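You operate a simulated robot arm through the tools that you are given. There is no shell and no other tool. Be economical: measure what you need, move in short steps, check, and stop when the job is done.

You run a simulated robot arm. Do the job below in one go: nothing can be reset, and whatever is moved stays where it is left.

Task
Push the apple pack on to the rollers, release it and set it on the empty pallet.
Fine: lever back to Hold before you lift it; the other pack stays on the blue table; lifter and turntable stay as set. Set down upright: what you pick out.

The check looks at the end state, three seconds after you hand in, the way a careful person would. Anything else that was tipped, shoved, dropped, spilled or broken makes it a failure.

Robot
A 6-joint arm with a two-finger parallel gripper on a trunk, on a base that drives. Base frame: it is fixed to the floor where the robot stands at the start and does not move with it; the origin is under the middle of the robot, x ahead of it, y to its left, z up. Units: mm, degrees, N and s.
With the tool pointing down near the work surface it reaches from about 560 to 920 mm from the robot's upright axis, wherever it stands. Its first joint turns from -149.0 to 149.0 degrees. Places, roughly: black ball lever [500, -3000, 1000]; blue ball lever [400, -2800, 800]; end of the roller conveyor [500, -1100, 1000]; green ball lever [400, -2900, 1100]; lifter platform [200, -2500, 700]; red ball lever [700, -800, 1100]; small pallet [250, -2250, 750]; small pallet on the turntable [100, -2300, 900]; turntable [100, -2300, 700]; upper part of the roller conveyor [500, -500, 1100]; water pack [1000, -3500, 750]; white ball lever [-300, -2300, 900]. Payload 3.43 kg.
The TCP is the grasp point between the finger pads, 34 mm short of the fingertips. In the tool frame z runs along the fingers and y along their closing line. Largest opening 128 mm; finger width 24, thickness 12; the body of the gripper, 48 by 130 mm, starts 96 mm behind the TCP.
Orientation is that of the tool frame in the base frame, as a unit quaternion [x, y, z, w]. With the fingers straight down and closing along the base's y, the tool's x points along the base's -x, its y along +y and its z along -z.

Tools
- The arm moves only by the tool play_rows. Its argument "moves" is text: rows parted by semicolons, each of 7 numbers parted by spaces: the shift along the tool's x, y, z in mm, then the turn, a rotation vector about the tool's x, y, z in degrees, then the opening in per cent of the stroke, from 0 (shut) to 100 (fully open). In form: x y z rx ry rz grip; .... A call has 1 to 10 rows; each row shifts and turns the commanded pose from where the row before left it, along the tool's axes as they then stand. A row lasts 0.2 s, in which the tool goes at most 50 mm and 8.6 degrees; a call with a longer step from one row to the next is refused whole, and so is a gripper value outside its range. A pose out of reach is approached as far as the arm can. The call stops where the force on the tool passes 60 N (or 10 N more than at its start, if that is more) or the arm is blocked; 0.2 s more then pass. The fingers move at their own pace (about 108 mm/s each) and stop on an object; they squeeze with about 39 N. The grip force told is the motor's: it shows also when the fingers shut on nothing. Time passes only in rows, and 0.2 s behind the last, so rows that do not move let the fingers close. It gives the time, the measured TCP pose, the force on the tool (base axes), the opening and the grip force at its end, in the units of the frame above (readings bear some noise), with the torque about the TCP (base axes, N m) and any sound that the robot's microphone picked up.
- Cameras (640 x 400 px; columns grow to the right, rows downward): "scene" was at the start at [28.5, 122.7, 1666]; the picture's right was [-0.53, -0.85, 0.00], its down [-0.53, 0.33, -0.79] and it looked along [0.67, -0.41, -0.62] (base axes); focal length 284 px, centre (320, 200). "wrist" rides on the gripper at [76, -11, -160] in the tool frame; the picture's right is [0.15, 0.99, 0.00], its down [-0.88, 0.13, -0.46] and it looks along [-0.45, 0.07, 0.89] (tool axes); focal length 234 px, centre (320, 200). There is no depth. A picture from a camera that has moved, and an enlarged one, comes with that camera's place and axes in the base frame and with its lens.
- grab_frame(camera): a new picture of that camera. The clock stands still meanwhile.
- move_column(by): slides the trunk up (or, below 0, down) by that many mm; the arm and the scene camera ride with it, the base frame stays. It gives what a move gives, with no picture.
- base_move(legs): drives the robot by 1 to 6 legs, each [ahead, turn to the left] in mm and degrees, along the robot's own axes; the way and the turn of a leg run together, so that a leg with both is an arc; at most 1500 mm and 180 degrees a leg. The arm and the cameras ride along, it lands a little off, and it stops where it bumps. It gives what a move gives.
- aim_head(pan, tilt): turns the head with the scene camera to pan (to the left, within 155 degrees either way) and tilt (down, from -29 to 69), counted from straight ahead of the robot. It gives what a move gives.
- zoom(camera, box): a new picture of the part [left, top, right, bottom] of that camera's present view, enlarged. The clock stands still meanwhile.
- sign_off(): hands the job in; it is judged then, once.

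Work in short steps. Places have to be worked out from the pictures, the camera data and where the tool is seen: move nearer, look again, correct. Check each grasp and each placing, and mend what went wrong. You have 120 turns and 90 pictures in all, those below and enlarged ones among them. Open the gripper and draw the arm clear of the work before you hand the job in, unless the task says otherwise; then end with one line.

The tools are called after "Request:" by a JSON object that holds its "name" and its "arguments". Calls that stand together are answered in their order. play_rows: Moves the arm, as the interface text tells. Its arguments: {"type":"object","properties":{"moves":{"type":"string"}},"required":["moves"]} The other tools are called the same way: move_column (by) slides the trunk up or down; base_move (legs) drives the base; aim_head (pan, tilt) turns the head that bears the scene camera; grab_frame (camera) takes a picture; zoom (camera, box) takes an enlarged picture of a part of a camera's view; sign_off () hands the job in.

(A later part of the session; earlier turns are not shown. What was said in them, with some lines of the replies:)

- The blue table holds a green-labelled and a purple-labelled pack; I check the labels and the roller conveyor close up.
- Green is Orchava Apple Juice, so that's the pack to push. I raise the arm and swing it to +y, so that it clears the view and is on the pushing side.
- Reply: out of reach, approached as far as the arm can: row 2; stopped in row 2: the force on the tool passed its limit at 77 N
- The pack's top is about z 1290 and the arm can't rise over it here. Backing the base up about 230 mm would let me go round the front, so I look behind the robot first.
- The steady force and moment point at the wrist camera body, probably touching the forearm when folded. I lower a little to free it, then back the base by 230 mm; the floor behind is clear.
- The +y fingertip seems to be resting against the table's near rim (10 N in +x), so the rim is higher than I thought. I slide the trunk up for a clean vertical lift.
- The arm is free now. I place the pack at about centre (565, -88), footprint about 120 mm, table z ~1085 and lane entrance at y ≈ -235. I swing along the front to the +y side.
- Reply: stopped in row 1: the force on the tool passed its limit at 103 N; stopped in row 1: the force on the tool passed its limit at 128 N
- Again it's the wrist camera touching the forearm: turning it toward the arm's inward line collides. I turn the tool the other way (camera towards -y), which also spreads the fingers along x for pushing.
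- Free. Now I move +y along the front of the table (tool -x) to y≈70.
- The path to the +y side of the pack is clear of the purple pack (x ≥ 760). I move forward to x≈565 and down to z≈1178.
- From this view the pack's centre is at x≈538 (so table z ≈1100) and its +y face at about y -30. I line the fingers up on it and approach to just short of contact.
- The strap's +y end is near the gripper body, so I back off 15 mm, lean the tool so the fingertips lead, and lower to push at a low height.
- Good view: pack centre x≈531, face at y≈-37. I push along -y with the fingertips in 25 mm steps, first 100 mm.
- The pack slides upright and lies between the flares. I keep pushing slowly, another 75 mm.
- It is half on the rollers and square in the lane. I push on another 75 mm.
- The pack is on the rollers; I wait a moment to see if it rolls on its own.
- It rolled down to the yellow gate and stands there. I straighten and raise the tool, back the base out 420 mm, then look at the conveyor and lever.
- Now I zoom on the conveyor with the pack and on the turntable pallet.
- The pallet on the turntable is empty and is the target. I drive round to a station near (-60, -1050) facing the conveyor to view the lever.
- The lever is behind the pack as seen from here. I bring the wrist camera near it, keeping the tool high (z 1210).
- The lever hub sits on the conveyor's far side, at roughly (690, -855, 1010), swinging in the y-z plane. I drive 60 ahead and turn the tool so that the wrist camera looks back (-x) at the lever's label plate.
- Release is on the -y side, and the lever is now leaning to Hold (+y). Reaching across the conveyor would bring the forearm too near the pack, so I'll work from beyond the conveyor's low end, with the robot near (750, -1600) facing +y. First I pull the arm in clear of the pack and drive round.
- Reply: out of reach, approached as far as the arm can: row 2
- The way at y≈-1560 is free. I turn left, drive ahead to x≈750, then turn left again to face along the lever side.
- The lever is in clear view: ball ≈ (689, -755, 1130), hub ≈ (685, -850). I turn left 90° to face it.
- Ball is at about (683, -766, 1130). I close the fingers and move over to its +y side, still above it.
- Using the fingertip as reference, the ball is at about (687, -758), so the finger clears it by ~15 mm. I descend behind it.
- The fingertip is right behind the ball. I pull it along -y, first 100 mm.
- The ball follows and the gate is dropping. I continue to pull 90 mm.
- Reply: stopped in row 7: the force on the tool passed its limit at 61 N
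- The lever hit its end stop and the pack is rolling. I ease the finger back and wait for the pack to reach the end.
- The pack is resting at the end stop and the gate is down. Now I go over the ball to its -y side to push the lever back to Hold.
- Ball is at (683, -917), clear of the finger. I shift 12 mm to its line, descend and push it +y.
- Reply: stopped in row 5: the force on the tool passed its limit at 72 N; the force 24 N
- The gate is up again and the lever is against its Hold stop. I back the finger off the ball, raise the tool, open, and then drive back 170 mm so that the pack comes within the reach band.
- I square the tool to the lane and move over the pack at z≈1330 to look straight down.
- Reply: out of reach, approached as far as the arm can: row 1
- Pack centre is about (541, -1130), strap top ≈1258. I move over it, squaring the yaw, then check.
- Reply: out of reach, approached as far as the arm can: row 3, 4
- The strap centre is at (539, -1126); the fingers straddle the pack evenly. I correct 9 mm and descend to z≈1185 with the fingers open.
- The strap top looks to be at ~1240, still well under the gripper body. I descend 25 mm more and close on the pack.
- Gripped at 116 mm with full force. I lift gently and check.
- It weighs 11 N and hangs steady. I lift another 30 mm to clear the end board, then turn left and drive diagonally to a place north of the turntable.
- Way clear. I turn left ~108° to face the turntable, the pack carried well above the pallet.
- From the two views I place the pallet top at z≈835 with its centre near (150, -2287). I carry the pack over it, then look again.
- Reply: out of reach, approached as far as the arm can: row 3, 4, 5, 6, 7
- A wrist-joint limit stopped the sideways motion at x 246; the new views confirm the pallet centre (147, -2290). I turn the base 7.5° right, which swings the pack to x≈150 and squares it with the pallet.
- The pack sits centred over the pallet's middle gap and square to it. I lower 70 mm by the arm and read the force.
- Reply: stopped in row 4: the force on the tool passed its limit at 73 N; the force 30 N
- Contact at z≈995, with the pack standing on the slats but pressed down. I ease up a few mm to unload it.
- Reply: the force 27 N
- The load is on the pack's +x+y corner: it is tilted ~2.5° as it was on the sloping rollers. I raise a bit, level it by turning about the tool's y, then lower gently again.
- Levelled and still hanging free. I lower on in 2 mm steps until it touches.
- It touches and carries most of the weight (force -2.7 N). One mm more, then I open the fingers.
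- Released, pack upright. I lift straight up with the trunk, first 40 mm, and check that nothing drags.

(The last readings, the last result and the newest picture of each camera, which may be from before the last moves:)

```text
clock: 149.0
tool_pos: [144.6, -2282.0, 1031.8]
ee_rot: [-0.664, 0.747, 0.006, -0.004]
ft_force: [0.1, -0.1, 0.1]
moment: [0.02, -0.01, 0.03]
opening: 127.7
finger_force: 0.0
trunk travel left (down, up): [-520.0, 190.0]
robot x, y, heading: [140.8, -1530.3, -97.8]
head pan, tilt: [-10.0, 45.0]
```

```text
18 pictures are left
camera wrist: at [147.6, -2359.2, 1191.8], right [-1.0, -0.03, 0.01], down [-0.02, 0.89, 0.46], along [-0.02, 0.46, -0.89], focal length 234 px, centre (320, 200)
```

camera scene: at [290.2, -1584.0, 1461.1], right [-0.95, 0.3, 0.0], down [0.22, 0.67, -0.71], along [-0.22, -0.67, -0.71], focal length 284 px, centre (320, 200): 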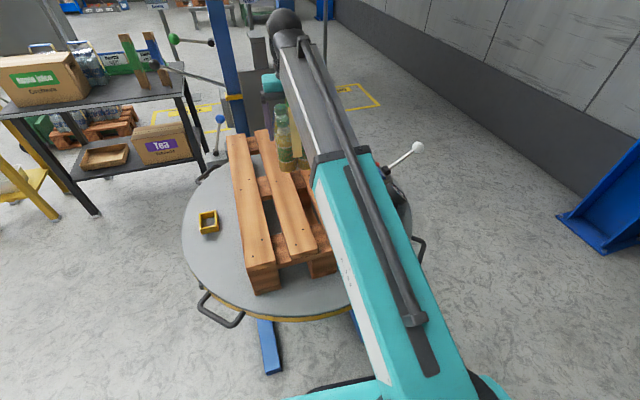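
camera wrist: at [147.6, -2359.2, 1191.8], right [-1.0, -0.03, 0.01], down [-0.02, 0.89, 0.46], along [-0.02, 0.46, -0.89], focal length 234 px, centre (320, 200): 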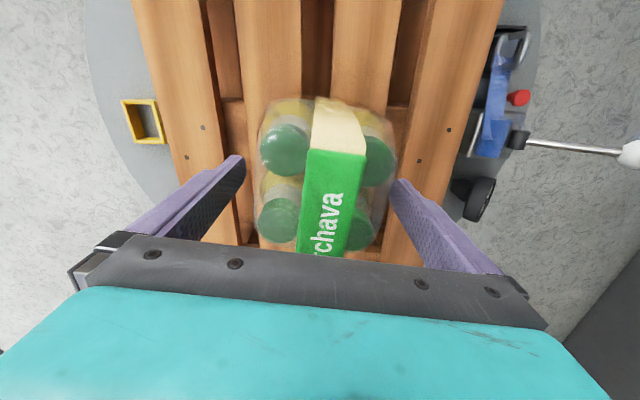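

The pack stays standing and nothing drags. I raise fully and back the base off, then check the end state.

Request:
{"name": "move_column", "arguments": {"by": 185}}

Request:
{"name": "base_move", "arguments": {"legs": [[-350, 0]]}}

Request:
{"name": "aim_head", "arguments": {"pan": 20, "tilt": 35}}

Request:
{"name": "grab_frame", "arguments": {"camera": "scene"}}

Request:
{"name": "aim_head", "arguments": {"pan": 130, "tilt": 30}}

Request:
{"name": "grab_frame", "arguments": {"camera": "scene"}}

```text
clock: 151.1
tool_pos: [144.7, -2282.0, 1217.8]
ee_rot: [-0.665, 0.747, 0.005, -0.003]
ft_force: [0.1, -0.1, 0.2]
moment: [0.01, 0.02, 0.01]
opening: 127.7
finger_force: 0.0
trunk travel left (down, up): [-705.0, 5.0]
robot x, y, heading: [139.0, -1526.9, -97.5]
head pan, tilt: [-10.0, 45.0]
```

```text
clock: 153.0
tool_pos: [132.3, -2121.3, 1218.5]
ee_rot: [-0.656, 0.755, -0.001, 0.002]
ft_force: [-0.4, 0.5, -0.3]
moment: [-0.01, -0.07, 0.03]
opening: 128.2
finger_force: 0.0
trunk travel left (down, up): [-705.0, 5.0]
robot x, y, heading: [157.5, -1369.9, -102.6]
head pan, tilt: [-10.0, 45.0]
stopped in leg 1: the robot was blocked; the commanded pose is now the measured one
```

```text
clock: 153.9
tool_pos: [132.3, -2121.0, 1219.3]
ee_rot: [-0.655, 0.755, 0.0, 0.001]
ft_force: [0.8, -0.6, 0.7]
moment: [0.01, 0.02, 0.03]
opening: 128.1
finger_force: 0.1
trunk travel left (down, up): [-705.0, 5.0]
robot x, y, heading: [155.0, -1370.6, -102.7]
head pan, tilt: [20.0, 35.0]
```

```text
17 pictures are left
camera scene: at [321.8, -1444.7, 1703.2], right [-0.99, -0.13, -0.01], down [-0.06, 0.57, -0.82], along [0.11, -0.81, -0.57], focal length 284 px, centre (320, 200)
```

scene: 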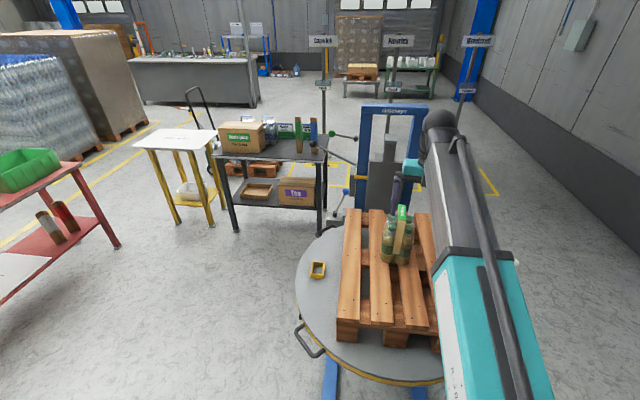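

```text
clock: 155.8
tool_pos: [131.9, -2121.1, 1220.0]
ee_rot: [-0.657, 0.754, 0.001, 0.002]
ft_force: [-0.1, 0.6, -0.2]
moment: [-0.01, -0.01, 0.02]
opening: 128.0
finger_force: 0.0
trunk travel left (down, up): [-705.0, 5.0]
robot x, y, heading: [158.2, -1370.4, -102.6]
head pan, tilt: [130.0, 30.0]
```

```text
16 pictures are left
camera scene: at [390.5, -1315.7, 1711.7], right [0.46, -0.89, 0.01], down [-0.43, -0.23, -0.87], along [0.78, 0.4, -0.49], focal length 284 px, centre (320, 200)
```

scene: 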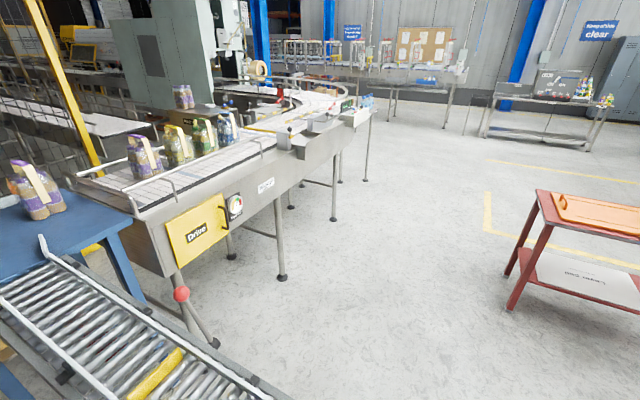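

The pack stands upright on the pallet, lever at Hold, gate up, tea pack on the table. The base touched something behind (probably the conveyor's end), so I ease forward and check for damage.

Request:
{"name": "base_move", "arguments": {"legs": [[70, 0]]}}

Request:
{"name": "aim_head", "arguments": {"pan": 150, "tilt": 50}}

Request:
{"name": "grab_frame", "arguments": {"camera": "scene"}}

Request:
{"name": "aim_head", "arguments": {"pan": -150, "tilt": 50}}

Request:
{"name": "grab_frame", "arguments": {"camera": "scene"}}

```text
clock: 156.9
tool_pos: [130.9, -2194.8, 1216.3]
ee_rot: [-0.656, 0.755, 0.005, -0.002]
ft_force: [0.2, -0.4, -0.4]
moment: [-0.04, 0.04, 0.03]
opening: 127.9
finger_force: 0.0
trunk travel left (down, up): [-705.0, 5.0]
robot x, y, heading: [139.6, -1440.5, -102.4]
head pan, tilt: [130.0, 30.0]
```

```text
clock: 157.7
tool_pos: [132.6, -2194.2, 1218.2]
ee_rot: [-0.656, 0.755, 0.005, -0.003]
ft_force: [-0.1, -0.1, -0.1]
moment: [-0.01, 0.03, -0.04]
opening: 128.0
finger_force: 0.1
trunk travel left (down, up): [-705.0, 5.0]
robot x, y, heading: [143.4, -1436.9, -102.6]
head pan, tilt: [150.0, 50.0]
```

```text
15 pictures are left
camera scene: at [368.8, -1374.4, 1679.3], right [0.74, -0.68, 0.0], down [-0.52, -0.56, -0.64], along [0.43, 0.47, -0.77], focal length 284 px, centre (320, 200)
```

scene: 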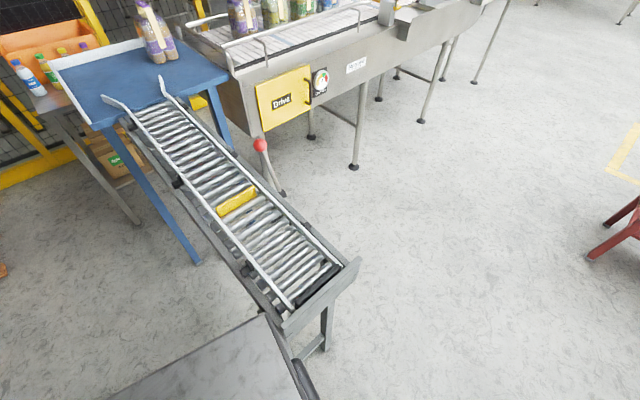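

```text
clock: 161.8
tool_pos: [132.2, -2193.4, 1217.1]
ee_rot: [-0.656, 0.755, 0.004, -0.004]
ft_force: [0.2, -0.6, 0.5]
moment: [0.02, -0.03, 0.0]
opening: 128.0
finger_force: 0.1
trunk travel left (down, up): [-705.0, 5.0]
robot x, y, heading: [137.9, -1437.7, -102.4]
head pan, tilt: [-150.0, 50.0]
```

```text
14 pictures are left
camera scene: at [293.3, -1357.7, 1679.2], right [0.95, 0.3, 0.0], down [0.23, -0.73, -0.64], along [-0.19, 0.61, -0.77], focal length 284 px, centre (320, 200)
```

scene: 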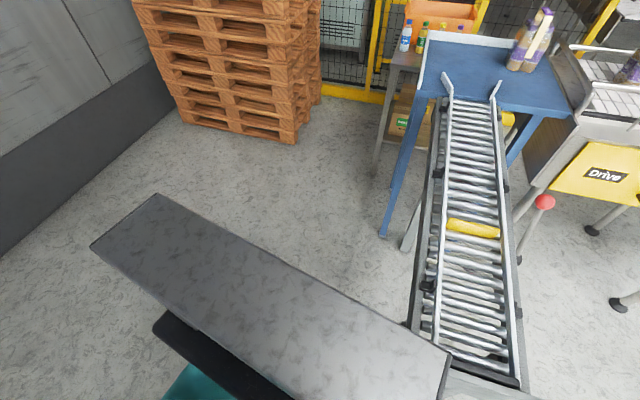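

The conveyor, lever and gate are where they were (ball still at ≈(687, -760)); only a light touch. I retract the arm and swing it away from the pallet by turning left, rear end away from the conveyor.

Request:
{"name": "play_rows", "arguments": {"moves": "-45 0 0 0 0 0 100; -45 0 0 0 0 0 100; -45 0 0 0 0 0 100; 0 0 0 0 0 0 100"}}

Request:
{"name": "base_move", "arguments": {"legs": [[0, 30]]}}

Request:
{"name": "aim_head", "arguments": {"pan": -25, "tilt": 40}}

Request:
{"name": "grab_frame", "arguments": {"camera": "scene"}}

```text
clock: 162.8
tool_pos: [149.7, -2059.8, 1218.2]
ee_rot: [-0.656, 0.755, 0.005, -0.003]
ft_force: [-0.3, -0.3, 0.8]
moment: [-0.01, -0.03, 0.03]
opening: 128.1
finger_force: 0.0
trunk travel left (down, up): [-705.0, 5.0]
robot x, y, heading: [140.2, -1441.5, -102.4]
head pan, tilt: [-150.0, 50.0]
```

```text
clock: 165.2
tool_pos: [464.7, -1972.1, 1217.5]
ee_rot: [0.832, -0.555, -0.004, 0.004]
ft_force: [-0.3, -0.4, -0.5]
moment: [0.02, -0.03, 0.0]
opening: 127.8
finger_force: 0.0
trunk travel left (down, up): [-705.0, 5.0]
robot x, y, heading: [156.6, -1441.1, -72.6]
head pan, tilt: [-150.0, 50.0]
```

```text
clock: 167.2
tool_pos: [464.1, -1974.2, 1216.5]
ee_rot: [0.832, -0.555, -0.003, 0.005]
ft_force: [0.2, -0.5, 0.1]
moment: [-0.02, 0.02, 0.01]
opening: 127.8
finger_force: 0.1
trunk travel left (down, up): [-705.0, 5.0]
robot x, y, heading: [157.0, -1439.9, -72.6]
head pan, tilt: [-25.0, 40.0]
```

```text
13 pictures are left
camera scene: at [294.4, -1427.4, 1693.4], right [-0.99, 0.13, 0.0], down [0.08, 0.64, -0.77], along [-0.1, -0.76, -0.64], focal length 284 px, centre (320, 200)
```

scene: 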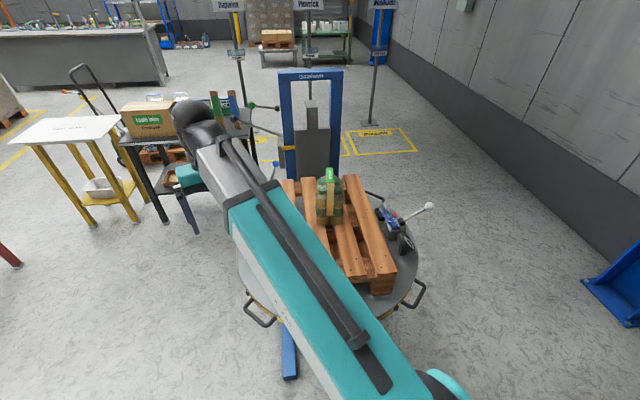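

The pack stands upright in the middle of the pallet. The arm is clear, the gripper is open and the lever is at Hold, so I hand in.

Request:
{"name": "sign_off", "arguments": {}}

```text
The job is handed in.
```

The apple pack was pushed on to the rollers, released, and now stands upright on the empty pallet. The lever was back at Hold before I lifted it; the tea pack, lifter and turntable were not touched. While I was backing away, the robot's rear was blocked, most likely by the end of the conveyor; pictures afterwards showed nothing out of place.
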